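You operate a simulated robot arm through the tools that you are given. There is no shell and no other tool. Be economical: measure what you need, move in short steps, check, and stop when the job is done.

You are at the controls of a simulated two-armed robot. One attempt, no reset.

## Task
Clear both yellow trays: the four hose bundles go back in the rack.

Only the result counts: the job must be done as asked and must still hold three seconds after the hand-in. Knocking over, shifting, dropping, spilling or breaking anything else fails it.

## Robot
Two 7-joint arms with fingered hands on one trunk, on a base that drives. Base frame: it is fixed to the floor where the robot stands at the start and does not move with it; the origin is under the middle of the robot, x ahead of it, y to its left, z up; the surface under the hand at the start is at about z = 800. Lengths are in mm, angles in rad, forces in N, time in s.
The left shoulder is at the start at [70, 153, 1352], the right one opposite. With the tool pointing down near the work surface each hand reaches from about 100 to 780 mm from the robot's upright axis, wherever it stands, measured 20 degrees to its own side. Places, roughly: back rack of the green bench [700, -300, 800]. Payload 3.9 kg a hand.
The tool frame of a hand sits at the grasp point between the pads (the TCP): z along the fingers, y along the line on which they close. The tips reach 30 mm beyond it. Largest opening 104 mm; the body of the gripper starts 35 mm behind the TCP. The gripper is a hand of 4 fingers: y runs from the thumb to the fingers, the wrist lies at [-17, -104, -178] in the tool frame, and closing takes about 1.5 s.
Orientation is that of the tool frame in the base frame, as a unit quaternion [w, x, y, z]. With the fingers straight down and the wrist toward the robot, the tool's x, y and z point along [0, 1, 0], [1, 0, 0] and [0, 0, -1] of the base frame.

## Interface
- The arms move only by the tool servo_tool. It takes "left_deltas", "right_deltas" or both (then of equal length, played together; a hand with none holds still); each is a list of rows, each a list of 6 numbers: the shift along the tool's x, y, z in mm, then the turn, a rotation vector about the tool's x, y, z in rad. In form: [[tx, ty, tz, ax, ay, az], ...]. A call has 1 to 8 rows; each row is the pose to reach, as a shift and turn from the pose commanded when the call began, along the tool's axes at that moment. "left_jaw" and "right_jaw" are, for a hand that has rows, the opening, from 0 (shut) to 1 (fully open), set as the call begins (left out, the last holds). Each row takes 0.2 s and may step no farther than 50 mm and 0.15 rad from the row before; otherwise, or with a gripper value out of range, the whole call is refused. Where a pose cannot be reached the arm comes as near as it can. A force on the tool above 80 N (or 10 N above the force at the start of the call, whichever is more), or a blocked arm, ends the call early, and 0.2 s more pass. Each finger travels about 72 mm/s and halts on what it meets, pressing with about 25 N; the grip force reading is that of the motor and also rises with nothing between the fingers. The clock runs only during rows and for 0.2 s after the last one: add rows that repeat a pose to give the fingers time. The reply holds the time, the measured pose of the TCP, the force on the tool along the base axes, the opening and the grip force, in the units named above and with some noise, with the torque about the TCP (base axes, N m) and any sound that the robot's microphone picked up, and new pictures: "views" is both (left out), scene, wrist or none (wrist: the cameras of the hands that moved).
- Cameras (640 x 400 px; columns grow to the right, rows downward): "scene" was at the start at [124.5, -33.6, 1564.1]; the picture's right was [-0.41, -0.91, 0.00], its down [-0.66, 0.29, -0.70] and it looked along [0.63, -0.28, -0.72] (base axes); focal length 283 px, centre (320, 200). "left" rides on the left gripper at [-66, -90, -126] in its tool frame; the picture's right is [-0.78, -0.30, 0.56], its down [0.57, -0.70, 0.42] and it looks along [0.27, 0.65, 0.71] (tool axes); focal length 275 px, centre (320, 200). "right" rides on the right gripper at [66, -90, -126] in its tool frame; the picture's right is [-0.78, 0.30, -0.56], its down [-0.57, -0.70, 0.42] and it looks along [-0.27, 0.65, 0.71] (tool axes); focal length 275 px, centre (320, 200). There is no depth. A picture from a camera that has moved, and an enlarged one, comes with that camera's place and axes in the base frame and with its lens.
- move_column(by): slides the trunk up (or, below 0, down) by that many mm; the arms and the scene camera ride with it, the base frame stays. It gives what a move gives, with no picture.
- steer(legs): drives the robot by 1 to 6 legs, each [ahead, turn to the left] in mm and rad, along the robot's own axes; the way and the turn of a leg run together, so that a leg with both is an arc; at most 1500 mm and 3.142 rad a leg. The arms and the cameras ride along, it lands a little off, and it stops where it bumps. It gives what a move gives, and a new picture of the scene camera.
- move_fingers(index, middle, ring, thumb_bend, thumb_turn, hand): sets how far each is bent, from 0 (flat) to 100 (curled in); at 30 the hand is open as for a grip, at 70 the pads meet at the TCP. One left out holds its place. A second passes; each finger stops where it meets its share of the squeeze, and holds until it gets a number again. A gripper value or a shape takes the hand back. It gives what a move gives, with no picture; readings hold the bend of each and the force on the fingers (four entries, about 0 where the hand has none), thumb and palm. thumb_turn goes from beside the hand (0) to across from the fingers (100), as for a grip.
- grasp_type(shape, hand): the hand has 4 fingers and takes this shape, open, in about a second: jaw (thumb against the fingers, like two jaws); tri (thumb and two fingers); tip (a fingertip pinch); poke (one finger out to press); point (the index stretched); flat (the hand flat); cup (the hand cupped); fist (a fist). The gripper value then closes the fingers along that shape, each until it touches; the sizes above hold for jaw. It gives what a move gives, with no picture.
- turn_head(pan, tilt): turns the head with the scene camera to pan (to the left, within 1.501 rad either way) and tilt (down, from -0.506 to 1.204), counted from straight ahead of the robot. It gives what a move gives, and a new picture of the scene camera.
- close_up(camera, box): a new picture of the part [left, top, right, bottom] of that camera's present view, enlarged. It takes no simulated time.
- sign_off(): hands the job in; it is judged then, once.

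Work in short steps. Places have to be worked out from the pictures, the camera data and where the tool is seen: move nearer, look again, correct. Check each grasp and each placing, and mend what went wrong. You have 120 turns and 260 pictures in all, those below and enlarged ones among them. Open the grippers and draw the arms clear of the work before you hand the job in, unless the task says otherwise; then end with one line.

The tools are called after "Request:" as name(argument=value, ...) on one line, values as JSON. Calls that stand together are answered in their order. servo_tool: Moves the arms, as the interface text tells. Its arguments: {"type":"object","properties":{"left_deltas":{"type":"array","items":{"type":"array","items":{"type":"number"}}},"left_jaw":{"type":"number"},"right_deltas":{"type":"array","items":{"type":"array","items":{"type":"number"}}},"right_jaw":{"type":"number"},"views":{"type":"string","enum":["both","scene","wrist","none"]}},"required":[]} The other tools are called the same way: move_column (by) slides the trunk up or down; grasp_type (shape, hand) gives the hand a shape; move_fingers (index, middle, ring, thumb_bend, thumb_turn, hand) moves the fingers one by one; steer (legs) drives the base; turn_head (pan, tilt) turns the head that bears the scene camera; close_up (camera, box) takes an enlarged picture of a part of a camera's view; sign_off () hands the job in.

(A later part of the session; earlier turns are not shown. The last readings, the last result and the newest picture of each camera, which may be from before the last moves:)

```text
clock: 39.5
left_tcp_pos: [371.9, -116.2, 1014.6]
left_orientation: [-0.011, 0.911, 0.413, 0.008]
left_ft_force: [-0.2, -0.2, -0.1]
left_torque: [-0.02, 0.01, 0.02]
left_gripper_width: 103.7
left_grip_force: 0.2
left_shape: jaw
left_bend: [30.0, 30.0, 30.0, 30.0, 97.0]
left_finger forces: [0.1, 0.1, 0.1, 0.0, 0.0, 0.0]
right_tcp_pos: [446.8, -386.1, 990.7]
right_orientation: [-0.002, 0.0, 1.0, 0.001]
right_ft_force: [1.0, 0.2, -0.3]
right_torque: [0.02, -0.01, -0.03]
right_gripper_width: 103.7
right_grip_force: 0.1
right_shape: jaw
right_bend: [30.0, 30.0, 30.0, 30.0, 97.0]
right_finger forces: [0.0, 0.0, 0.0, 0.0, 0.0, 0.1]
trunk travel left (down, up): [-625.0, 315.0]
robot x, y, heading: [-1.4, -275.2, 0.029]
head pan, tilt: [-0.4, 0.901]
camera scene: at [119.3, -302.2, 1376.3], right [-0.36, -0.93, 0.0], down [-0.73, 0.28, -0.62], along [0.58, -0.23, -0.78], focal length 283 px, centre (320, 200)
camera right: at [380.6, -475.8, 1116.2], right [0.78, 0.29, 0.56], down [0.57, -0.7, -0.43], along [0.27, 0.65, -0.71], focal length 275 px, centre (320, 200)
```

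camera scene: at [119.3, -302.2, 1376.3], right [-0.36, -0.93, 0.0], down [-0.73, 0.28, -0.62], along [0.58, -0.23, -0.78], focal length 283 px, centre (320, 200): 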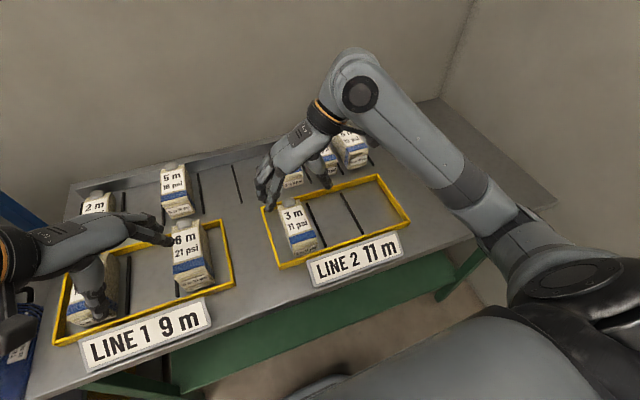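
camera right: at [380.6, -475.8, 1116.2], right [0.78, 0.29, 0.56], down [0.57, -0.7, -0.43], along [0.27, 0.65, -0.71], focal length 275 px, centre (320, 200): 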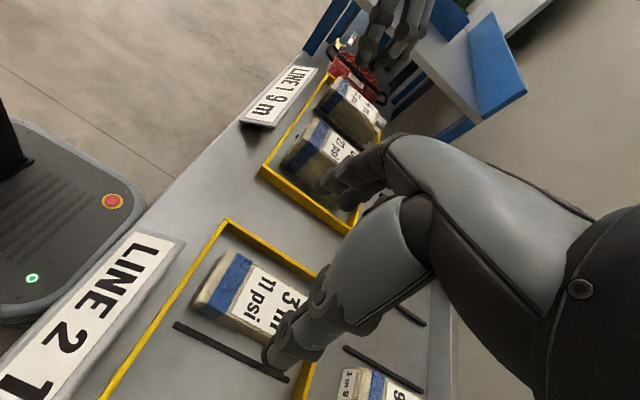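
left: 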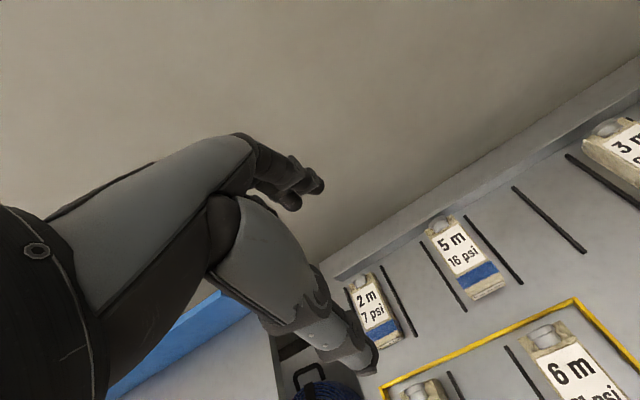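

The box centre is at y≈-382. I'll nudge and descend to z≈853.

Request:
servo_tool(right_deltas=[[0, 3, 40, 0, 0, 0], [0, 3, 80, 0, 0, 0], [0, 3, 110, 0, 0, 0], [0, 3, 125, 0, 0, 0], [0, 3, 137, 0, 0, 0], [0, 3, 137, 0, 0, 0]], views="wrist")

Request:
servo_tool(right_deltas=[[0, 0, 0, 0, 0, 0], [0, 0, 0, 0, 0, 0], [0, 0, 0, 0, 0, 0], [0, 0, 0, 0, 0, 0], [0, 0, 0, 0, 0, 0], [0, 0, 0, 0, 0, 0], [0, 0, 0, 0, 0, 0], [0, 0, 0, 0, 0, 0]], right_jaw=0, views="wrist")

```text
clock: 40.9
left_tcp_pos: [371.7, -116.5, 1015.9]
left_orientation: [-0.01, 0.911, 0.413, 0.008]
left_ft_force: [-0.1, 0.7, 0.3]
left_torque: [0.0, 0.03, 0.0]
left_gripper_width: 104.0
left_grip_force: 0.2
left_shape: jaw
left_bend: [30.0, 30.0, 30.0, 30.0, 97.0]
left_finger forces: [0.0, 0.0, 0.0, 0.0, 0.0, 0.0]
right_tcp_pos: [449.9, -383.4, 853.1]
right_orientation: [0.0, 0.002, 1.0, 0.0]
right_ft_force: [-0.1, -0.2, 0.5]
right_torque: [0.04, 0.0, -0.02]
right_gripper_width: 103.8
right_grip_force: 0.1
right_shape: jaw
right_bend: [30.0, 30.0, 30.0, 30.0, 97.0]
right_finger forces: [0.1, 0.0, 0.0, 0.0, 0.0, 0.0]
trunk travel left (down, up): [-625.0, 315.0]
robot x, y, heading: [-5.1, -275.0, 0.027]
head pan, tilt: [-0.4, 0.901]
camera right: at [382.9, -472.7, 978.9], right [0.78, 0.29, 0.56], down [0.57, -0.7, -0.42], along [0.27, 0.65, -0.71], focal length 275 px, centre (320, 200)
```

right: 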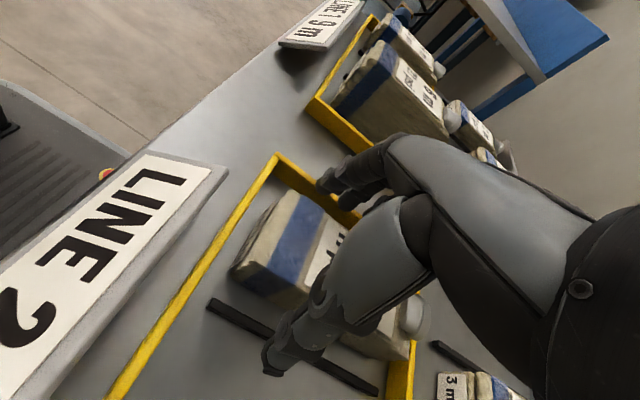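

```text
clock: 42.7
left_tcp_pos: [372.0, -116.2, 1016.4]
left_orientation: [-0.009, 0.911, 0.413, 0.008]
left_ft_force: [0.4, 0.2, 1.3]
left_torque: [-0.02, 0.02, -0.01]
left_gripper_width: 103.8
left_grip_force: 0.0
left_shape: jaw
left_bend: [30.0, 30.0, 30.0, 30.0, 97.0]
left_finger forces: [0.0, 0.0, 0.0, 0.0, 0.0, 0.0]
right_tcp_pos: [450.4, -382.6, 853.8]
right_orientation: [0.0, 0.001, 1.0, -0.001]
right_ft_force: [-0.9, 0.3, 0.4]
right_torque: [0.04, 0.02, 0.05]
right_gripper_width: 52.2
right_grip_force: 24.9
right_shape: jaw
right_bend: [74.0, 44.0, 41.0, 69.0, 100.0]
right_finger forces: [12.7, 7.1, 3.0, 0.1, 22.6, 0.0]
trunk travel left (down, up): [-625.0, 315.0]
robot x, y, heading: [-2.5, -278.1, 0.026]
head pan, tilt: [-0.4, 0.901]
camera right: at [383.0, -472.7, 979.1], right [0.78, 0.29, 0.56], down [0.57, -0.7, -0.42], along [0.27, 0.65, -0.71], focal length 275 px, centre (320, 200)
```

right: 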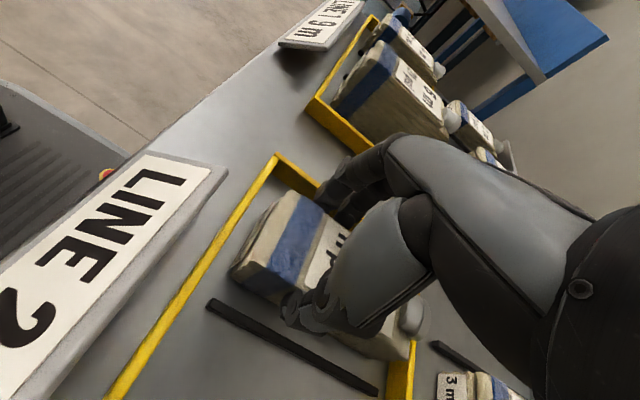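

Same good grip. I'll lift, then carry to the slot at y≈-325, x≈651.

Request:
servo_tool(right_deltas=[[0, 0, -40, 0, 0, 0], [0, 0, -85, 0, 0, 0], [0, 28, -85, 0, 0, 0], [-40, 57, -85, 0, 0, 0], [-80, 57, -85, 0, 0, 0], [-120, 57, -85, 0, 0, 0], [-160, 57, -85, 0, 0, 0], [-201, 57, -85, 0, 0, 0]], views="both")

```text
clock: 44.5
left_tcp_pos: [373.0, -114.7, 1015.9]
left_orientation: [-0.009, 0.91, 0.414, 0.007]
left_ft_force: [0.8, 0.8, 0.4]
left_torque: [-0.01, 0.01, -0.02]
left_gripper_width: 103.8
left_grip_force: 0.0
left_shape: jaw
left_bend: [30.0, 30.0, 30.0, 30.0, 97.0]
left_finger forces: [0.0, 0.0, 0.0, 0.1, 0.0, 0.0]
right_tcp_pos: [649.9, -329.7, 937.2]
right_orientation: [0.0, 0.0, 1.0, -0.001]
right_ft_force: [0.2, 0.8, -3.2]
right_torque: [0.01, 0.05, -0.01]
right_gripper_width: 51.8
right_grip_force: 25.0
right_shape: jaw
right_bend: [74.0, 44.0, 41.0, 68.0, 99.0]
right_finger forces: [13.1, 6.8, 3.0, 0.1, 22.9, 0.0]
trunk travel left (down, up): [-625.0, 315.0]
robot x, y, heading: [-1.8, -273.6, 0.029]
head pan, tilt: [-0.4, 0.901]
camera scene: at [120.3, -301.0, 1376.2], right [-0.36, -0.93, 0.0], down [-0.73, 0.28, -0.62], along [0.58, -0.23, -0.78], focal length 283 px, centre (320, 200)
camera right: at [583.8, -418.2, 1062.9], right [0.78, 0.3, 0.56], down [0.57, -0.7, -0.42], along [0.26, 0.65, -0.72], focal length 275 px, centre (320, 200)
```

scene: 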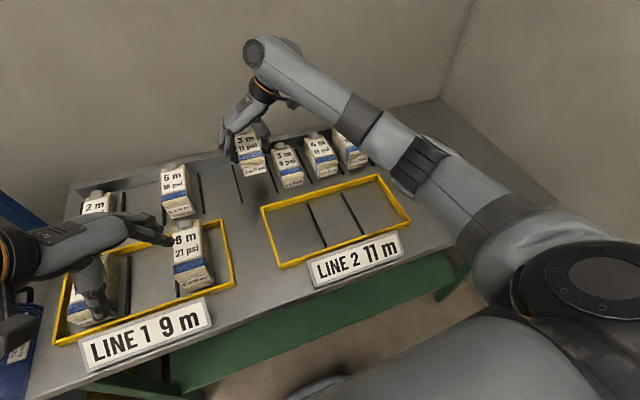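
right: 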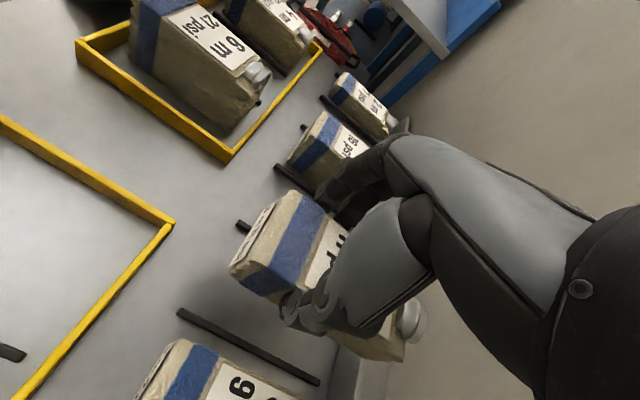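

Over the slot. I'll lower to z≈854.

Request:
servo_tool(right_deltas=[[0, 0, 25, 0, 0, 0], [0, 0, 50, 0, 0, 0], [0, 0, 70, 0, 0, 0], [0, 0, 78, 0, 0, 0], [0, 0, 82, 0, 0, 0], [0, 0, 85, 0, 0, 0], [0, 0, 85, 0, 0, 0]], views="wrist")

```text
clock: 46.1
left_tcp_pos: [371.1, -116.8, 1015.7]
left_orientation: [-0.01, 0.911, 0.413, 0.008]
left_ft_force: [0.1, -0.4, -0.2]
left_torque: [-0.02, 0.0, -0.02]
left_gripper_width: 104.0
left_grip_force: 0.1
left_shape: jaw
left_bend: [30.0, 30.0, 30.0, 30.0, 97.0]
left_finger forces: [0.1, 0.0, 0.0, 0.0, 0.1, 0.1]
right_tcp_pos: [649.7, -327.1, 852.6]
right_orientation: [0.002, 0.001, 1.0, 0.0]
right_ft_force: [1.5, 0.4, 6.6]
right_torque: [-0.05, -0.1, 0.05]
right_gripper_width: 52.1
right_grip_force: 24.9
right_shape: jaw
right_bend: [74.0, 44.0, 41.0, 69.0, 99.0]
right_finger forces: [12.8, 7.1, 3.8, 0.0, 23.8, 0.1]
trunk travel left (down, up): [-625.0, 315.0]
robot x, y, heading: [-0.7, -279.7, 0.026]
head pan, tilt: [-0.4, 0.901]
camera right: at [582.1, -416.4, 978.3], right [0.77, 0.29, 0.56], down [0.57, -0.7, -0.42], along [0.27, 0.65, -0.71], focal length 275 px, centre (320, 200)
```

right: 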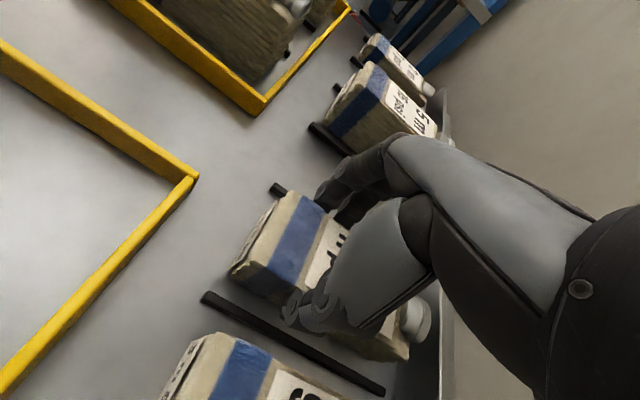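

On the table with a light press (6.6 N). I'll release and rise.

Request:
servo_tool(right_deltas=[[0, 0, -1, 0, 0, 0], [0, 0, -1, 0, 0, 0], [0, 0, -1, 0, 0, 0], [0, 0, -1, 0, 0, 0], [0, 0, -15, 0, 0, 0], [0, 0, -45, 0, 0, 0], [0, 0, -90, 0, 0, 0], [0, 0, -135, 0, 0, 0]], right_jaw=0.78, views="both")

```text
clock: 47.9
left_tcp_pos: [371.0, -115.1, 1015.9]
left_orientation: [-0.009, 0.911, 0.413, 0.008]
left_ft_force: [-0.4, -0.1, 0.1]
left_torque: [0.0, 0.0, 0.0]
left_gripper_width: 104.1
left_grip_force: 0.0
left_shape: jaw
left_bend: [30.0, 30.0, 30.0, 30.0, 97.0]
left_finger forces: [0.1, 0.0, 0.0, 0.1, 0.1, 0.0]
right_tcp_pos: [649.3, -327.6, 989.8]
right_orientation: [-0.001, 0.001, 1.0, 0.0]
right_ft_force: [0.0, 0.2, -0.4]
right_torque: [-0.01, -0.03, 0.0]
right_gripper_width: 80.9
right_grip_force: 0.0
right_shape: jaw
right_bend: [27.0, 35.0, 32.0, 49.0, 98.0]
right_finger forces: [0.1, 0.0, 0.1, 0.0, 0.1, 0.0]
trunk travel left (down, up): [-625.0, 315.0]
robot x, y, heading: [-0.1, -275.7, 0.027]
head pan, tilt: [-0.4, 0.901]
camera scene: at [117.7, -301.5, 1376.4], right [-0.36, -0.93, 0.0], down [-0.73, 0.28, -0.62], along [0.58, -0.23, -0.78], focal length 283 px, centre (320, 200)
camera right: at [582.0, -417.1, 1115.4], right [0.78, 0.3, 0.56], down [0.57, -0.7, -0.42], along [0.27, 0.65, -0.71], focal length 275 px, centre (320, 200)
```

scene: 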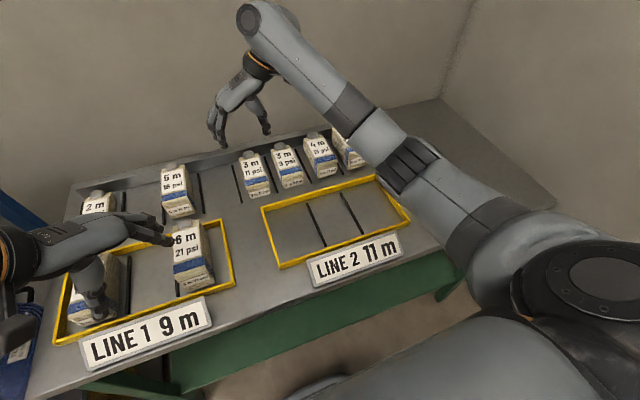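
right: 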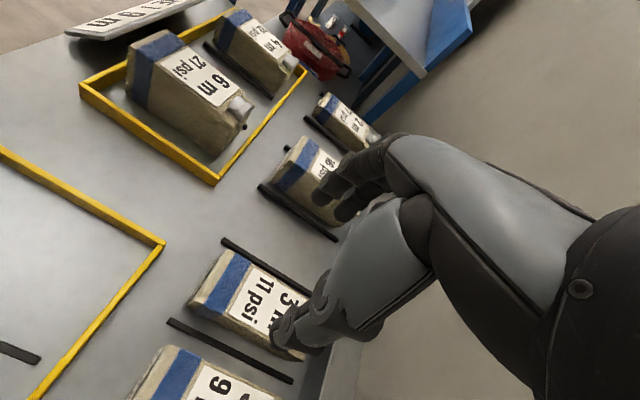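

Two are done. The left hand now needs to get out of the way for tray 1, so I'll turn it back to its initial yaw while raising it, and draw the right hand back over the empty tray 2.

Request:
servo_tool(left_deltas=[[0, 0, -20, 0, 0, -0.14], [0, 0, -40, 0, 0, -0.28], [0, 0, -60, 0, 0, -0.42], [0, 0, -80, 0, 0, -0.56], [0, 0, -100, 0, 0, -0.7], [0, 0, -120, 0, 0, -0.84], [0, 0, -140, 0, 0, -0.98], [0, 0, -160, 0, 0, -1.12]], right_deltas=[[30, -12, 0, 0, 0, 0], [60, -25, 0, 0, 0, 0], [90, -37, 0, 0, 0, 0], [120, -50, 0, 0, 0, 0], [150, -62, 0, 0, 0, 0], [180, -75, 0, 0, 0, 0], [210, -87, 0, 0, 0, 0], [240, -100, 0, 0, 0, 0]], right_jaw=1, views="scene")

```text
clock: 49.7
left_tcp_pos: [370.8, -122.5, 1174.7]
left_orientation: [-0.004, 0.551, 0.834, 0.012]
left_ft_force: [-0.3, 0.0, 0.9]
left_torque: [-0.03, -0.02, 0.04]
left_gripper_width: 104.0
left_grip_force: 0.1
left_shape: jaw
left_bend: [30.0, 30.0, 30.0, 30.0, 97.0]
left_finger forces: [0.0, 0.1, 0.0, 0.1, 0.0, 0.1]
right_tcp_pos: [410.1, -426.4, 987.3]
right_orientation: [0.0, 0.001, 1.0, 0.0]
right_ft_force: [-0.1, 0.1, -0.4]
right_torque: [0.02, -0.01, 0.02]
right_gripper_width: 103.8
right_grip_force: 0.1
right_shape: jaw
right_bend: [30.0, 30.0, 30.0, 30.0, 97.0]
right_finger forces: [0.0, 0.0, 0.1, 0.0, 0.0, 0.0]
trunk travel left (down, up): [-625.0, 315.0]
robot x, y, heading: [-5.4, -276.2, 0.026]
head pan, tilt: [-0.4, 0.901]
camera scene: at [117.5, -303.9, 1376.4], right [-0.36, -0.93, 0.0], down [-0.73, 0.29, -0.62], along [0.58, -0.22, -0.78], focal length 283 px, centre (320, 200)
```

scene: 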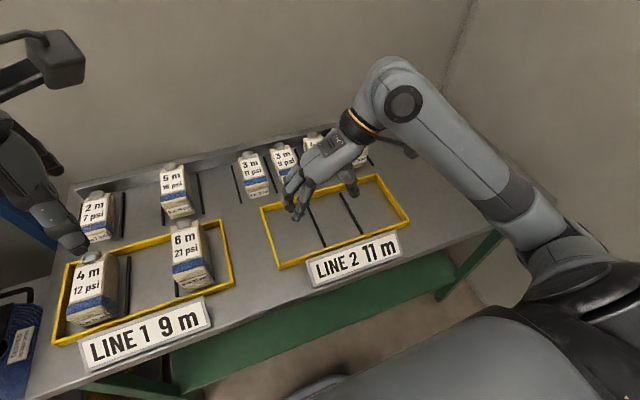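

The left arm is free again. I'll drive the base left by about 230 mm (turn right, reverse, turn back) so that the right hand can serve tray 1.

Request:
steer(legs=[[0, -1.58], [-230, 0], [0, 1.56]])

Request:
turn_head(pan=0.0, tilt=0.9)

```text
clock: 59.2
left_tcp_pos: [377.5, 103.5, 1174.2]
left_orientation: [-0.003, 0.561, 0.828, 0.011]
left_ft_force: [0.4, 0.6, 0.0]
left_torque: [-0.02, 0.0, -0.04]
left_gripper_width: 103.9
left_grip_force: 0.1
left_shape: jaw
left_bend: [30.0, 30.0, 30.0, 30.0, 97.0]
left_finger forces: [0.0, 0.0, 0.0, 0.1, 0.0, 0.0]
right_tcp_pos: [412.0, -202.9, 987.3]
right_orientation: [0.0, 0.012, 1.0, 0.0]
right_ft_force: [0.1, 0.5, -0.1]
right_torque: [0.0, -0.05, 0.0]
right_gripper_width: 103.7
right_grip_force: 0.1
right_shape: jaw
right_bend: [30.0, 30.0, 30.0, 30.0, 97.0]
right_finger forces: [0.1, 0.0, 0.1, 0.0, 0.0, 0.0]
trunk travel left (down, up): [-625.0, 315.0]
robot x, y, heading: [-1.7, -42.7, 0.01]
head pan, tilt: [-0.4, 0.901]
camera scene: at [121.1, -72.1, 1376.4], right [-0.38, -0.92, 0.0], down [-0.72, 0.3, -0.62], along [0.57, -0.24, -0.78], focal length 283 px, centre (320, 200)
```

scene: 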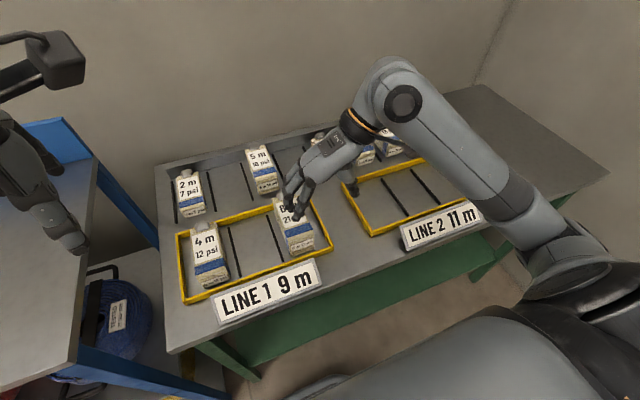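

```text
clock: 60.1
left_tcp_pos: [378.5, 104.0, 1174.2]
left_orientation: [-0.004, 0.561, 0.828, 0.011]
left_ft_force: [0.4, 0.9, 0.6]
left_torque: [0.0, 0.01, -0.02]
left_gripper_width: 104.2
left_grip_force: 0.0
left_shape: jaw
left_bend: [30.0, 30.0, 30.0, 30.0, 97.0]
left_finger forces: [0.0, 0.0, 0.1, 0.0, 0.0, 0.1]
right_tcp_pos: [409.9, -202.4, 988.2]
right_orientation: [0.0, 0.012, 1.0, 0.0]
right_ft_force: [0.4, 0.4, -0.8]
right_torque: [-0.02, 0.0, 0.02]
right_gripper_width: 103.9
right_grip_force: 0.0
right_shape: jaw
right_bend: [30.0, 30.0, 30.0, 30.0, 97.0]
right_finger forces: [0.0, 0.0, 0.0, 0.0, 0.0, 0.0]
trunk travel left (down, up): [-625.0, 315.0]
robot x, y, heading: [0.6, -43.4, 0.003]
head pan, tilt: [0.0, 0.901]
camera scene: at [126.9, -42.8, 1376.4], right [0.0, -1.0, 0.0], down [-0.78, 0.0, -0.62], along [0.62, 0.0, -0.78], focal length 283 px, centre (320, 200)
```

scene: 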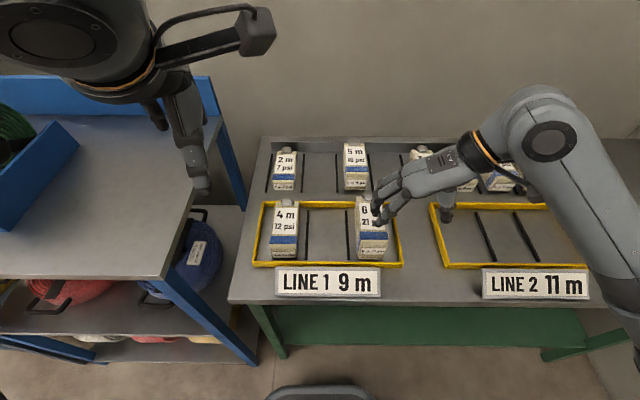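

Heading is fine. I'll zoom in on tray 1 to measure the 6 m and 4 m boxes.

Request:
close_up(camera="scene", box=[250, 130, 410, 270])

```text
2.86 times, centred on (330, 200) of scene
camera zoom: at [126.9, -42.8, 1376.4], right [0.0, -1.0, 0.0], down [-0.78, 0.0, -0.62], along [0.62, 0.0, -0.78], focal length 808 px, centre (291, 200)
```

zoom: 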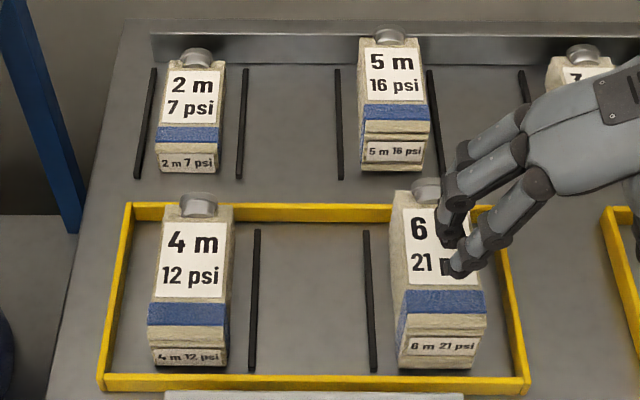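

The 6 m box spans y about -125 to -187 (centre ≈ -155) and is taller, with its top at about 882. I'll move above it and correct the yaw by 0.024.

Request:
servo_tool(right_deltas=[[-20, 24, -3, 0, 0, -0.012], [-40, 48, -5, 0, 0, -0.024], [-40, 48, -5, 0, 0, -0.024]], right_jaw=1, views="wrist")

```text
clock: 60.9
left_tcp_pos: [376.6, 103.7, 1174.5]
left_orientation: [-0.004, 0.561, 0.828, 0.012]
left_ft_force: [-0.1, -0.3, 0.9]
left_torque: [0.01, -0.04, -0.01]
left_gripper_width: 104.2
left_grip_force: 0.1
left_shape: jaw
left_bend: [30.0, 30.0, 30.0, 30.0, 97.0]
left_finger forces: [0.0, 0.0, 0.0, 0.0, 0.0, 0.0]
right_tcp_pos: [453.6, -156.3, 993.5]
right_orientation: [0.0, 0.001, 1.0, 0.0]
right_ft_force: [0.4, -0.5, -0.9]
right_torque: [0.0, 0.0, -0.04]
right_gripper_width: 103.7
right_grip_force: 0.1
right_shape: jaw
right_bend: [30.0, 30.0, 30.0, 30.0, 97.0]
right_finger forces: [0.1, 0.0, 0.0, 0.0, 0.0, 0.0]
trunk travel left (down, up): [-625.0, 315.0]
robot x, y, heading: [1.4, -41.4, 0.004]
head pan, tilt: [0.0, 0.901]
camera right: at [386.3, -245.5, 1119.4], right [0.78, 0.29, 0.56], down [0.57, -0.7, -0.42], along [0.27, 0.65, -0.71], focal length 275 px, centre (320, 200)
```

right: 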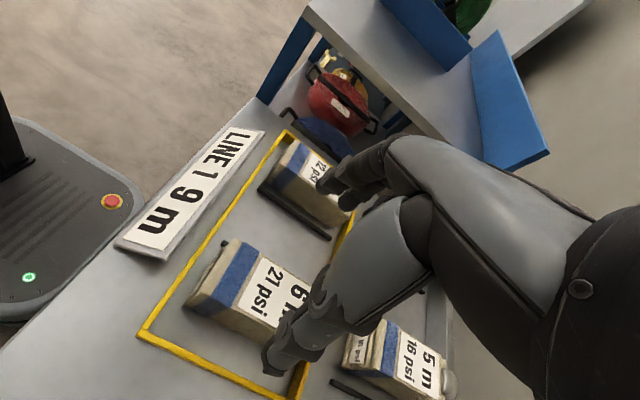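

The wrist estimate gives the centre at y≈-152. I'll descend to TCP z≈866 and close.

Request:
servo_tool(right_deltas=[[0, 3, 40, 0, 0, 0], [0, 3, 80, 0, 0, 0], [0, 3, 105, 0, 0, 0], [0, 3, 117, 0, 0, 0], [0, 3, 127, 0, 0, 0], [0, 3, 127, 0, 0, 0]], views="wrist")

```text
clock: 62.3
left_tcp_pos: [377.3, 103.9, 1173.3]
left_orientation: [-0.004, 0.561, 0.827, 0.012]
left_ft_force: [0.0, 0.3, 0.1]
left_torque: [-0.01, 0.04, 0.0]
left_gripper_width: 103.9
left_grip_force: 0.2
left_shape: jaw
left_bend: [30.0, 30.0, 30.0, 30.0, 97.0]
left_finger forces: [0.0, 0.0, 0.0, 0.0, 0.0, 0.0]
right_tcp_pos: [452.4, -152.7, 866.1]
right_orientation: [0.001, 0.001, 1.0, 0.0]
right_ft_force: [-0.4, -0.1, -0.8]
right_torque: [-0.02, -0.01, 0.0]
right_gripper_width: 103.4
right_grip_force: 0.0
right_shape: jaw
right_bend: [30.0, 30.0, 30.0, 30.0, 97.0]
right_finger forces: [0.0, 0.0, 0.0, 0.0, 0.0, 0.0]
trunk travel left (down, up): [-625.0, 315.0]
robot x, y, heading: [1.8, -45.4, 0.01]
head pan, tilt: [0.0, 0.901]
camera right: at [385.7, -242.2, 992.1], right [0.78, 0.3, 0.56], down [0.57, -0.7, -0.42], along [0.27, 0.65, -0.71], focal length 275 px, centre (320, 200)
```

right: 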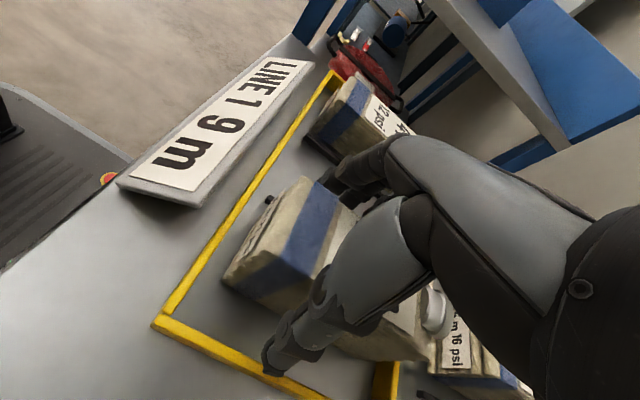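

The box is centred between the fingers. Close.

Request:
servo_tool(right_deltas=[[0, 0, 0, 0, 0, 0], [0, 0, 0, 0, 0, 0], [0, 0, 0, 0, 0, 0], [0, 0, 0, 0, 0, 0], [0, 0, 0, 0, 0, 0], [0, 0, 0, 0, 0, 0], [0, 0, 0, 0, 0, 0], [0, 0, 0, 0, 0, 0]], right_jaw=0, views="none")

Request:
servo_tool(right_deltas=[[0, 0, -20, 0, 0, 0], [0, 0, -50, 0, 0, 0], [0, 0, -90, 0, 0, 0], [0, 0, -90, 0, 0, 0]], views="both")

```text
clock: 64.1
left_tcp_pos: [378.6, 103.2, 1174.5]
left_orientation: [-0.003, 0.561, 0.828, 0.012]
left_ft_force: [0.6, -0.5, -0.2]
left_torque: [-0.02, -0.02, 0.0]
left_gripper_width: 103.8
left_grip_force: 0.1
left_shape: jaw
left_bend: [30.0, 30.0, 30.0, 30.0, 97.0]
left_finger forces: [0.0, 0.1, 0.0, 0.0, 0.0, 0.0]
right_tcp_pos: [452.6, -153.5, 866.0]
right_orientation: [0.0, 0.001, 1.0, -0.001]
right_ft_force: [-1.1, -0.6, 0.2]
right_torque: [0.0, 0.03, 0.07]
right_gripper_width: 52.0
right_grip_force: 25.1
right_shape: jaw
right_bend: [74.0, 44.0, 41.0, 68.0, 100.0]
right_finger forces: [12.5, 7.1, 3.0, 0.0, 22.7, 0.0]
trunk travel left (down, up): [-625.0, 315.0]
robot x, y, heading: [-0.3, -44.0, 0.004]
head pan, tilt: [0.0, 0.901]
```

```text
clock: 65.1
left_tcp_pos: [379.1, 103.8, 1174.4]
left_orientation: [-0.005, 0.561, 0.828, 0.012]
left_ft_force: [0.4, -1.0, 0.3]
left_torque: [0.01, -0.01, -0.01]
left_gripper_width: 104.0
left_grip_force: 0.2
left_shape: jaw
left_bend: [30.0, 30.0, 30.0, 30.0, 97.0]
left_finger forces: [0.1, 0.1, 0.0, 0.0, 0.0, 0.0]
right_tcp_pos: [451.5, -150.1, 955.0]
right_orientation: [-0.001, 0.0, 1.0, 0.0]
right_ft_force: [-0.1, 0.3, -4.5]
right_torque: [0.0, 0.13, -0.01]
right_gripper_width: 52.3
right_grip_force: 25.1
right_shape: jaw
right_bend: [74.0, 45.0, 41.0, 68.0, 99.0]
right_finger forces: [13.2, 6.7, 3.0, 0.0, 23.1, 0.1]
trunk travel left (down, up): [-625.0, 315.0]
robot x, y, heading: [-2.8, -44.6, 0.005]
head pan, tilt: [0.0, 0.901]
camera scene: at [127.7, -42.9, 1376.3], right [0.01, -1.0, 0.0], down [-0.78, 0.0, -0.62], along [0.62, 0.0, -0.78], focal length 283 px, centre (320, 200)
camera right: at [384.0, -240.5, 1080.1], right [0.78, 0.3, 0.56], down [0.57, -0.7, -0.42], along [0.26, 0.65, -0.71], focal length 275 px, centre (320, 200)
```

scene: 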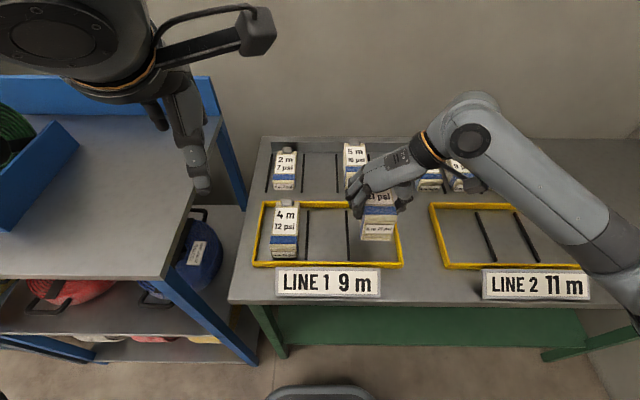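
right: 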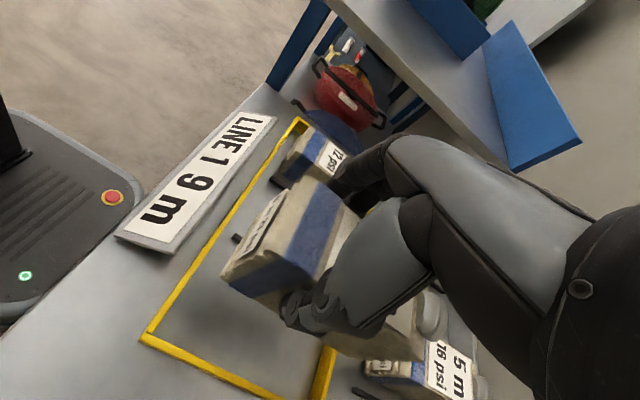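

Held. I'll carry it to the slot at y≈-230, x≈650.

Request:
servo_tool(right_deltas=[[0, -38, 0, 0, 0, 0], [0, -77, 0, 0, 0, 0], [-40, -77, 0, 0, 0, 0], [-80, -77, 0, 0, 0, 0], [-120, -77, 0, 0, 0, 0], [-160, -77, 0, 0, 0, 0], [-199, -77, 0, 0, 0, 0], [-199, -77, 0, 0, 0, 0]], views="both")

```text
clock: 66.9
left_tcp_pos: [376.3, 102.6, 1173.6]
left_orientation: [-0.004, 0.561, 0.827, 0.012]
left_ft_force: [0.0, -0.4, -0.1]
left_torque: [-0.01, 0.0, -0.05]
left_gripper_width: 104.0
left_grip_force: 0.0
left_shape: jaw
left_bend: [30.0, 30.0, 30.0, 30.0, 97.0]
left_finger forces: [0.0, 0.1, 0.1, 0.0, 0.0, 0.0]
right_tcp_pos: [652.9, -230.9, 955.6]
right_orientation: [0.0, 0.0, 1.0, 0.0]
right_ft_force: [-0.3, -0.5, -4.8]
right_torque: [0.01, 0.11, 0.0]
right_gripper_width: 52.1
right_grip_force: 25.0
right_shape: jaw
right_bend: [74.0, 45.0, 42.0, 68.0, 99.0]
right_finger forces: [13.2, 6.6, 3.3, 0.0, 23.2, 0.0]
trunk travel left (down, up): [-625.0, 315.0]
robot x, y, heading: [0.6, -44.0, 0.004]
head pan, tilt: [0.0, 0.901]
camera scene: at [126.8, -43.4, 1376.4], right [0.01, -1.0, 0.0], down [-0.78, 0.0, -0.62], along [0.62, 0.0, -0.78], focal length 283 px, centre (320, 200)
camera right: at [584.9, -320.8, 1081.4], right [0.78, 0.3, 0.56], down [0.57, -0.7, -0.42], along [0.27, 0.65, -0.71], focal length 275 px, centre (320, 200)
```

scene: 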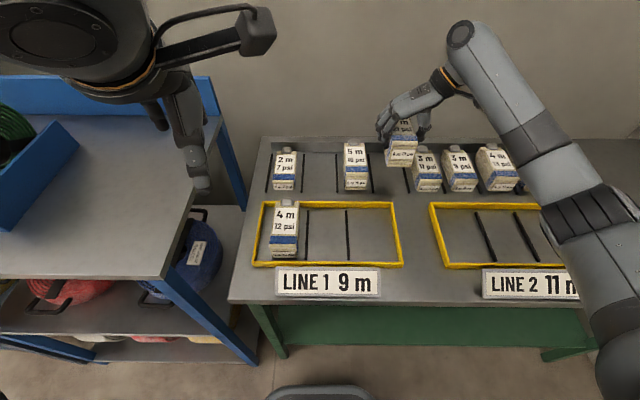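
right: 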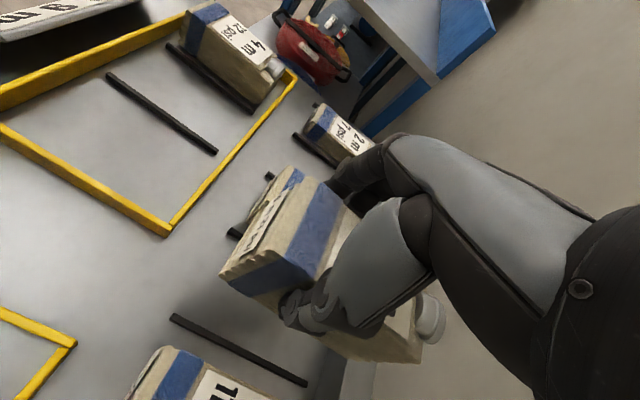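

Lined up. I'll lower to z≈866.

Request:
servo_tool(right_deltas=[[0, 0, 30, 0, 0, 0], [0, 0, 60, 0, 0, 0], [0, 0, 76, 0, 0, 0], [0, 0, 83, 0, 0, 0], [0, 0, 87, 0, 0, 0], [0, 0, 90, 0, 0, 0], [0, 0, 90, 0, 0, 0]], views="wrist")

```text
clock: 68.5
left_tcp_pos: [377.3, 103.3, 1172.1]
left_orientation: [-0.004, 0.561, 0.828, 0.012]
left_ft_force: [-0.3, 1.1, 0.1]
left_torque: [-0.04, 0.0, 0.02]
left_gripper_width: 104.1
left_grip_force: 0.2
left_shape: jaw
left_bend: [30.0, 30.0, 30.0, 30.0, 97.0]
left_finger forces: [0.0, 0.0, 0.0, 0.0, 0.0, 0.0]
right_tcp_pos: [650.6, -229.8, 867.6]
right_orientation: [0.0, 0.0, 1.0, 0.0]
right_ft_force: [0.7, -0.5, 3.9]
right_torque: [0.05, -0.12, 0.03]
right_gripper_width: 52.0
right_grip_force: 25.8
right_shape: jaw
right_bend: [74.0, 45.0, 41.0, 68.0, 99.0]
right_finger forces: [12.6, 7.3, 4.1, 0.0, 24.0, 0.1]
trunk travel left (down, up): [-625.0, 315.0]
robot x, y, heading: [2.1, -43.4, 0.008]
head pan, tilt: [0.0, 0.901]
camera right: at [583.6, -319.9, 991.9], right [0.78, 0.3, 0.56], down [0.57, -0.7, -0.42], along [0.27, 0.65, -0.71], focal length 275 px, centre (320, 200)
```

right: 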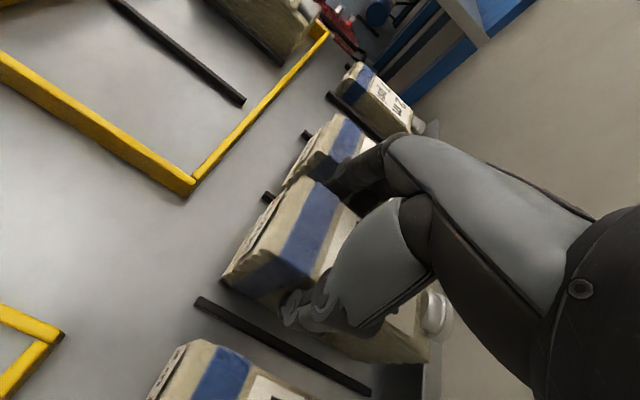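

Resting on the table. I'll release with a modest opening and rise.

Request:
servo_tool(right_deltas=[[0, 0, -1, 0, 0, 0], [0, 0, -1, 0, 0, 0], [0, 0, -1, 0, 0, 0], [0, 0, -1, 0, 0, 0], [0, 0, -15, 0, 0, 0], [0, 0, -45, 0, 0, 0], [0, 0, -90, 0, 0, 0], [0, 0, -130, 0, 0, 0]], right_jaw=0.74, views="both")

```text
clock: 70.3
left_tcp_pos: [378.1, 104.3, 1172.7]
left_orientation: [-0.004, 0.561, 0.828, 0.013]
left_ft_force: [-0.1, 0.1, -0.6]
left_torque: [0.01, -0.01, 0.03]
left_gripper_width: 104.0
left_grip_force: 0.1
left_shape: jaw
left_bend: [30.0, 30.0, 30.0, 30.0, 97.0]
left_finger forces: [0.0, 0.0, 0.1, 0.0, 0.0, 0.1]
right_tcp_pos: [646.3, -225.8, 995.1]
right_orientation: [0.0, 0.001, 1.0, 0.001]
right_ft_force: [0.7, -0.2, -0.8]
right_torque: [-0.01, 0.0, -0.01]
right_gripper_width: 76.7
right_grip_force: 0.0
right_shape: jaw
right_bend: [27.0, 36.0, 33.0, 53.0, 98.0]
right_finger forces: [0.0, 0.0, 0.0, 0.0, 0.0, 0.0]
trunk travel left (down, up): [-625.0, 315.0]
robot x, y, heading: [3.1, -41.7, 0.006]
head pan, tilt: [0.0, 0.901]
camera scene: at [126.4, -42.1, 1376.4], right [0.01, -1.0, 0.0], down [-0.78, 0.0, -0.62], along [0.62, 0.0, -0.78], focal length 283 px, centre (320, 200)
camera right: at [579.0, -315.1, 1120.8], right [0.78, 0.3, 0.56], down [0.57, -0.7, -0.42], along [0.27, 0.65, -0.71], focal length 275 px, centre (320, 200)
```

scene: 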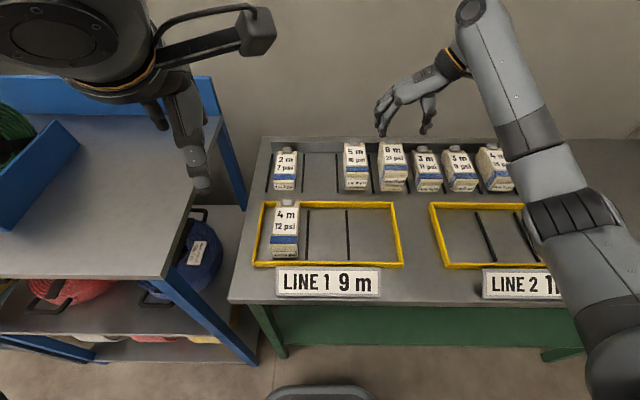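
right: 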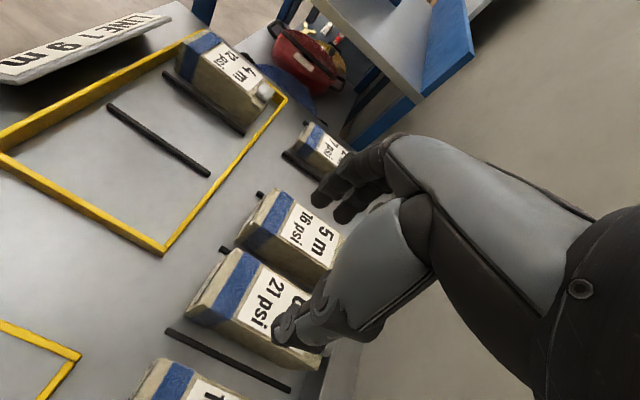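

Third placed. Now I move to the last one, the 4 m (12 psi) at y≈37, with the left hand drawn a bit further out.

Request:
servo_tool(left_deltas=[[12, 0, -5, 0, 0, 0], [24, 0, -10, 0, 0, 0], [36, 0, -15, 0, 0, 0], [48, 0, -20, 0, 0, 0], [60, 0, -25, 0, 0, 0], [72, 0, -30, 0, 0, 0], [80, 0, -40, 0, 0, 0], [80, 0, -40, 0, 0, 0]], right_deltas=[[29, 38, 0, 0, 0, 0], [57, 76, 0, 0, 0, 0], [86, 114, 0, 0, 0, 0], [114, 152, 0, 0, 0, 0], [143, 190, 0, 0, 0, 0], [171, 228, 0, 0, 0, 0], [199, 265, 0, 0, 0, 0], [199, 265, 0, 0, 0, 0]], right_jaw=1, views="both")

```text
clock: 72.1
left_tcp_pos: [348.5, 177.1, 1215.6]
left_orientation: [-0.004, 0.562, 0.827, 0.012]
left_ft_force: [-0.3, -0.4, 0.0]
left_torque: [0.0, 0.02, -0.02]
left_gripper_width: 103.9
left_grip_force: 0.0
left_shape: jaw
left_bend: [30.0, 30.0, 30.0, 30.0, 97.0]
left_finger forces: [0.0, 0.1, 0.1, 0.0, 0.2, 0.0]
right_tcp_pos: [451.2, 34.2, 992.7]
right_orientation: [0.0, 0.001, 1.0, 0.0]
right_ft_force: [0.1, 0.2, 0.8]
right_torque: [0.02, 0.02, -0.01]
right_gripper_width: 103.7
right_grip_force: 0.1
right_shape: jaw
right_bend: [30.0, 30.0, 30.0, 30.0, 97.0]
right_finger forces: [0.1, 0.1, 0.0, 0.0, 0.0, 0.1]
trunk travel left (down, up): [-625.0, 315.0]
robot x, y, heading: [-0.9, -43.1, 0.004]
head pan, tilt: [0.0, 0.901]
camera scene: at [127.5, -43.5, 1376.3], right [0.01, -1.0, 0.0], down [-0.78, 0.0, -0.62], along [0.62, 0.0, -0.78], focal length 283 px, centre (320, 200)
camera right: at [384.3, -55.4, 1118.4], right [0.78, 0.29, 0.56], down [0.57, -0.7, -0.43], along [0.27, 0.65, -0.71], focal length 275 px, centre (320, 200)
camera left: at [288.3, 78.5, 1336.5], right [0.01, -0.82, -0.58], down [-0.86, 0.28, -0.42], along [0.51, 0.5, -0.7], focal length 275 px, centre (320, 200)
```

scene: 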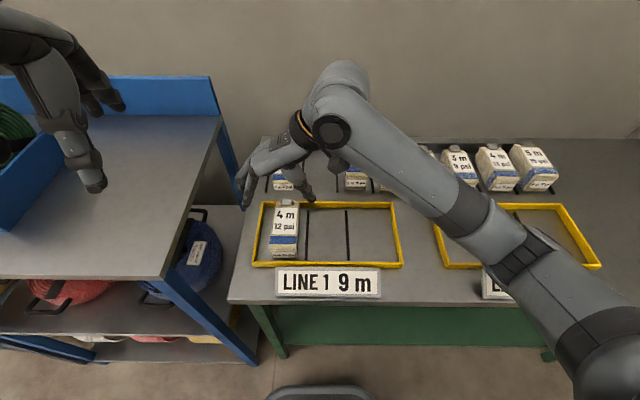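
right: 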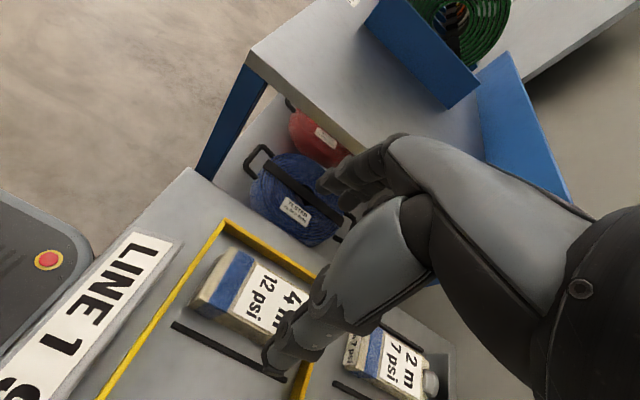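
left: 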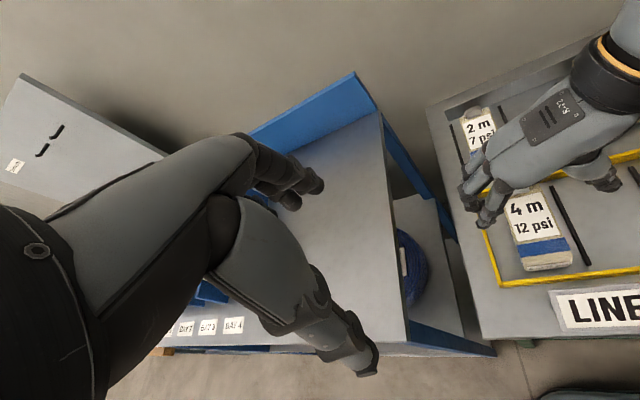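

Same relative view as before. I'll descend to z≈853 with a +3 mm y nudge, then close.

Request:
servo_tool(right_deltas=[[0, 3, 40, 0, 0, 0], [0, 3, 80, 0, 0, 0], [0, 3, 110, 0, 0, 0], [0, 3, 127, 0, 0, 0], [0, 3, 139, 0, 0, 0], [0, 3, 139, 0, 0, 0]], views="wrist")

Request:
servo_tool(right_deltas=[[0, 0, 0, 0, 0, 0], [0, 0, 0, 0, 0, 0], [0, 0, 0, 0, 0, 0], [0, 0, 0, 0, 0, 0], [0, 0, 0, 0, 0, 0], [0, 0, 0, 0, 0, 0], [0, 0, 0, 0, 0, 0], [0, 0, 0, 0, 0, 0]], right_jaw=0, views="wrist")

```text
clock: 73.5
left_tcp_pos: [346.9, 178.0, 1213.9]
left_orientation: [-0.004, 0.561, 0.828, 0.011]
left_ft_force: [-0.4, 0.3, -0.7]
left_torque: [-0.02, 0.0, 0.02]
left_gripper_width: 103.9
left_grip_force: 0.1
left_shape: jaw
left_bend: [30.0, 30.0, 30.0, 30.0, 97.0]
left_finger forces: [0.0, 0.0, 0.0, 0.1, 0.1, 0.0]
right_tcp_pos: [453.3, 38.6, 857.0]
right_orientation: [0.0, 0.0, 1.0, -0.001]
right_ft_force: [-0.5, 0.4, 0.1]
right_torque: [0.03, -0.02, 0.0]
right_gripper_width: 104.0
right_grip_force: 0.0
right_shape: jaw
right_bend: [30.0, 30.0, 30.0, 30.0, 97.0]
right_finger forces: [0.0, 0.0, 0.0, 0.0, 0.0, 0.1]
trunk travel left (down, up): [-625.0, 315.0]
robot x, y, heading: [2.9, -44.6, 0.009]
head pan, tilt: [0.0, 0.901]
camera right: at [385.6, -51.7, 982.3], right [0.78, 0.3, 0.56], down [0.57, -0.7, -0.42], along [0.27, 0.65, -0.71], focal length 275 px, centre (320, 200)
```

right: 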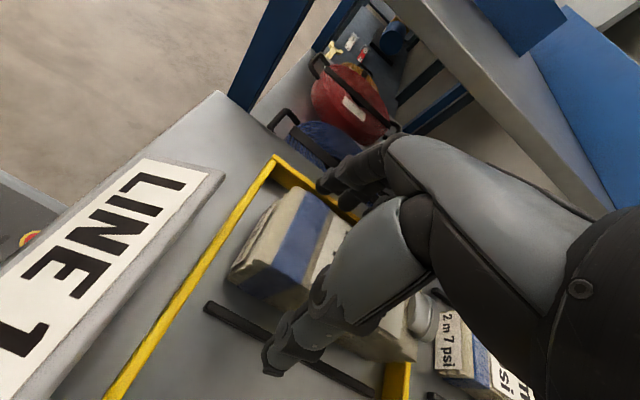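

```text
clock: 75.3
left_tcp_pos: [348.1, 177.3, 1213.8]
left_orientation: [-0.003, 0.562, 0.827, 0.012]
left_ft_force: [1.1, -0.1, 0.1]
left_torque: [0.0, 0.01, 0.02]
left_gripper_width: 104.1
left_grip_force: 0.1
left_shape: jaw
left_bend: [30.0, 30.0, 30.0, 30.0, 97.0]
left_finger forces: [0.0, 0.0, 0.1, 0.0, 0.1, 0.0]
right_tcp_pos: [453.3, 38.4, 857.2]
right_orientation: [0.0, 0.0, 1.0, 0.001]
right_ft_force: [-0.6, 0.0, 0.1]
right_torque: [0.0, 0.02, 0.04]
right_gripper_width: 52.0
right_grip_force: 24.9
right_shape: jaw
right_bend: [74.0, 45.0, 41.0, 68.0, 100.0]
right_finger forces: [12.7, 7.0, 3.2, 0.0, 22.6, 0.0]
trunk travel left (down, up): [-625.0, 315.0]
robot x, y, heading: [2.1, -45.3, 0.007]
head pan, tilt: [0.0, 0.901]
camera right: at [385.8, -51.6, 982.5], right [0.78, 0.3, 0.56], down [0.57, -0.7, -0.42], along [0.27, 0.65, -0.71], focal length 275 px, centre (320, 200)
```

right: 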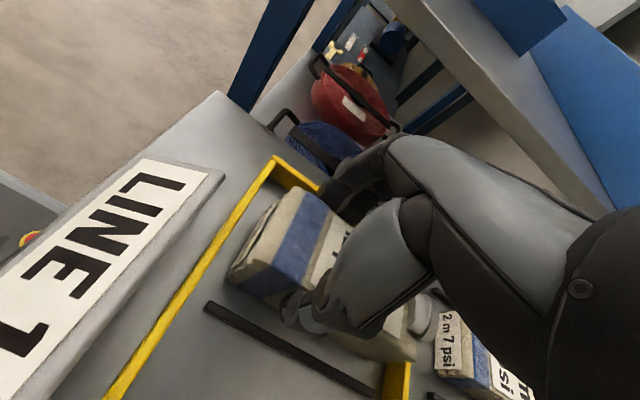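

Gripped at z=857. I'll lift and carry to the slot at y≈-39, x≈651.

Request:
servo_tool(right_deltas=[[0, 0, -42, 0, 0, 0], [0, 0, -88, 0, 0, 0], [0, -38, -88, 0, 0, 0], [0, -77, -88, 0, 0, 0], [-48, -77, -88, 0, 0, 0], [-96, -77, -88, 0, 0, 0], [-144, -77, -88, 0, 0, 0], [-190, -77, -88, 0, 0, 0]], views="both")

```text
clock: 77.1
left_tcp_pos: [350.0, 179.9, 1213.1]
left_orientation: [-0.005, 0.561, 0.828, 0.01]
left_ft_force: [-0.2, 0.2, -0.7]
left_torque: [-0.02, 0.0, -0.01]
left_gripper_width: 103.7
left_grip_force: 0.0
left_shape: jaw
left_bend: [30.0, 30.0, 30.0, 30.0, 97.0]
left_finger forces: [0.0, 0.1, 0.1, 0.0, 0.0, 0.0]
right_tcp_pos: [646.1, -41.6, 945.5]
right_orientation: [-0.002, 0.0, 1.0, 0.0]
right_ft_force: [0.5, 0.6, -4.4]
right_torque: [0.0, 0.13, 0.01]
right_gripper_width: 52.1
right_grip_force: 25.1
right_shape: jaw
right_bend: [74.0, 45.0, 42.0, 68.0, 99.0]
right_finger forces: [13.2, 6.7, 3.5, 0.1, 23.2, 0.1]
trunk travel left (down, up): [-625.0, 315.0]
robot x, y, heading: [0.2, -41.1, 0.007]
head pan, tilt: [0.0, 0.901]
camera scene: at [129.6, -40.3, 1376.1], right [0.01, -1.0, 0.0], down [-0.79, -0.01, -0.62], along [0.62, 0.0, -0.79], focal length 283 px, centre (320, 200)
camera right: at [579.1, -130.6, 1071.7], right [0.78, 0.3, 0.55], down [0.57, -0.7, -0.42], along [0.26, 0.65, -0.72], focal length 275 px, centre (320, 200)
```

scene: 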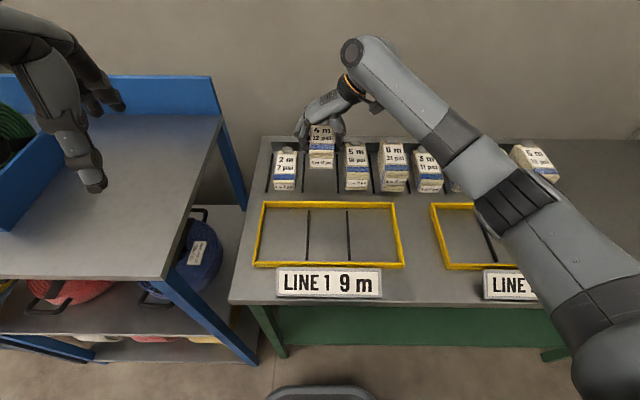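
right: 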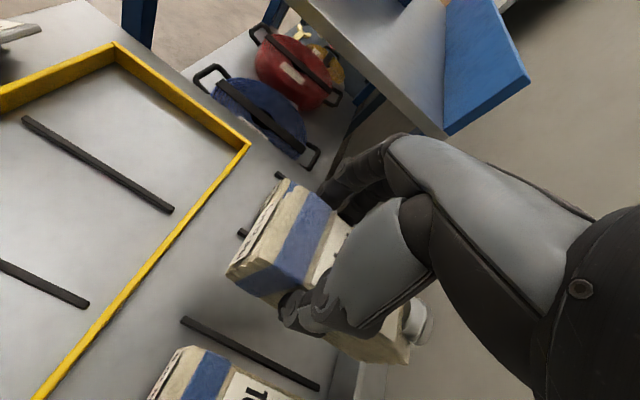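

Aligned. I'll lower with a small further advance in x, to z≈857.

Request:
servo_tool(right_deltas=[[-7, 0, 25, 0, 0, 0], [-7, 0, 55, 0, 0, 0], [-7, 0, 73, 0, 0, 0], [-7, 0, 81, 0, 0, 0], [-7, 0, 85, 0, 0, 0], [-7, 0, 88, 0, 0, 0], [-7, 0, 88, 0, 0, 0]], views="wrist")

```text
clock: 78.7
left_tcp_pos: [347.7, 178.0, 1214.7]
left_orientation: [-0.003, 0.561, 0.828, 0.012]
left_ft_force: [-0.1, -0.4, -0.2]
left_torque: [-0.03, -0.01, 0.0]
left_gripper_width: 103.9
left_grip_force: 0.0
left_shape: jaw
left_bend: [30.0, 30.0, 30.0, 30.0, 97.0]
left_finger forces: [0.0, 0.0, 0.0, 0.0, 0.0, 0.0]
right_tcp_pos: [650.6, -38.5, 858.7]
right_orientation: [0.0, 0.002, 1.0, 0.0]
right_ft_force: [-1.2, 0.1, -1.9]
right_torque: [0.07, -0.13, 0.0]
right_gripper_width: 52.0
right_grip_force: 25.0
right_shape: jaw
right_bend: [74.0, 45.0, 42.0, 68.0, 99.0]
right_finger forces: [12.9, 7.1, 4.1, 0.0, 23.7, 0.0]
trunk travel left (down, up): [-625.0, 315.0]
robot x, y, heading: [2.5, -47.8, 0.004]
head pan, tilt: [0.0, 0.901]
camera right: at [583.9, -128.7, 982.6], right [0.78, 0.3, 0.56], down [0.57, -0.7, -0.42], along [0.27, 0.65, -0.71], focal length 275 px, centre (320, 200)
```

right: 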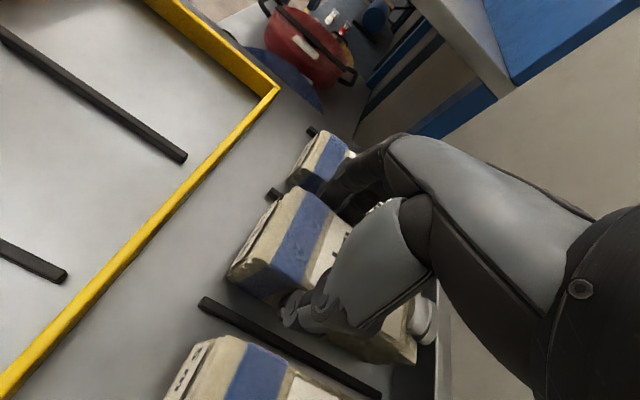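

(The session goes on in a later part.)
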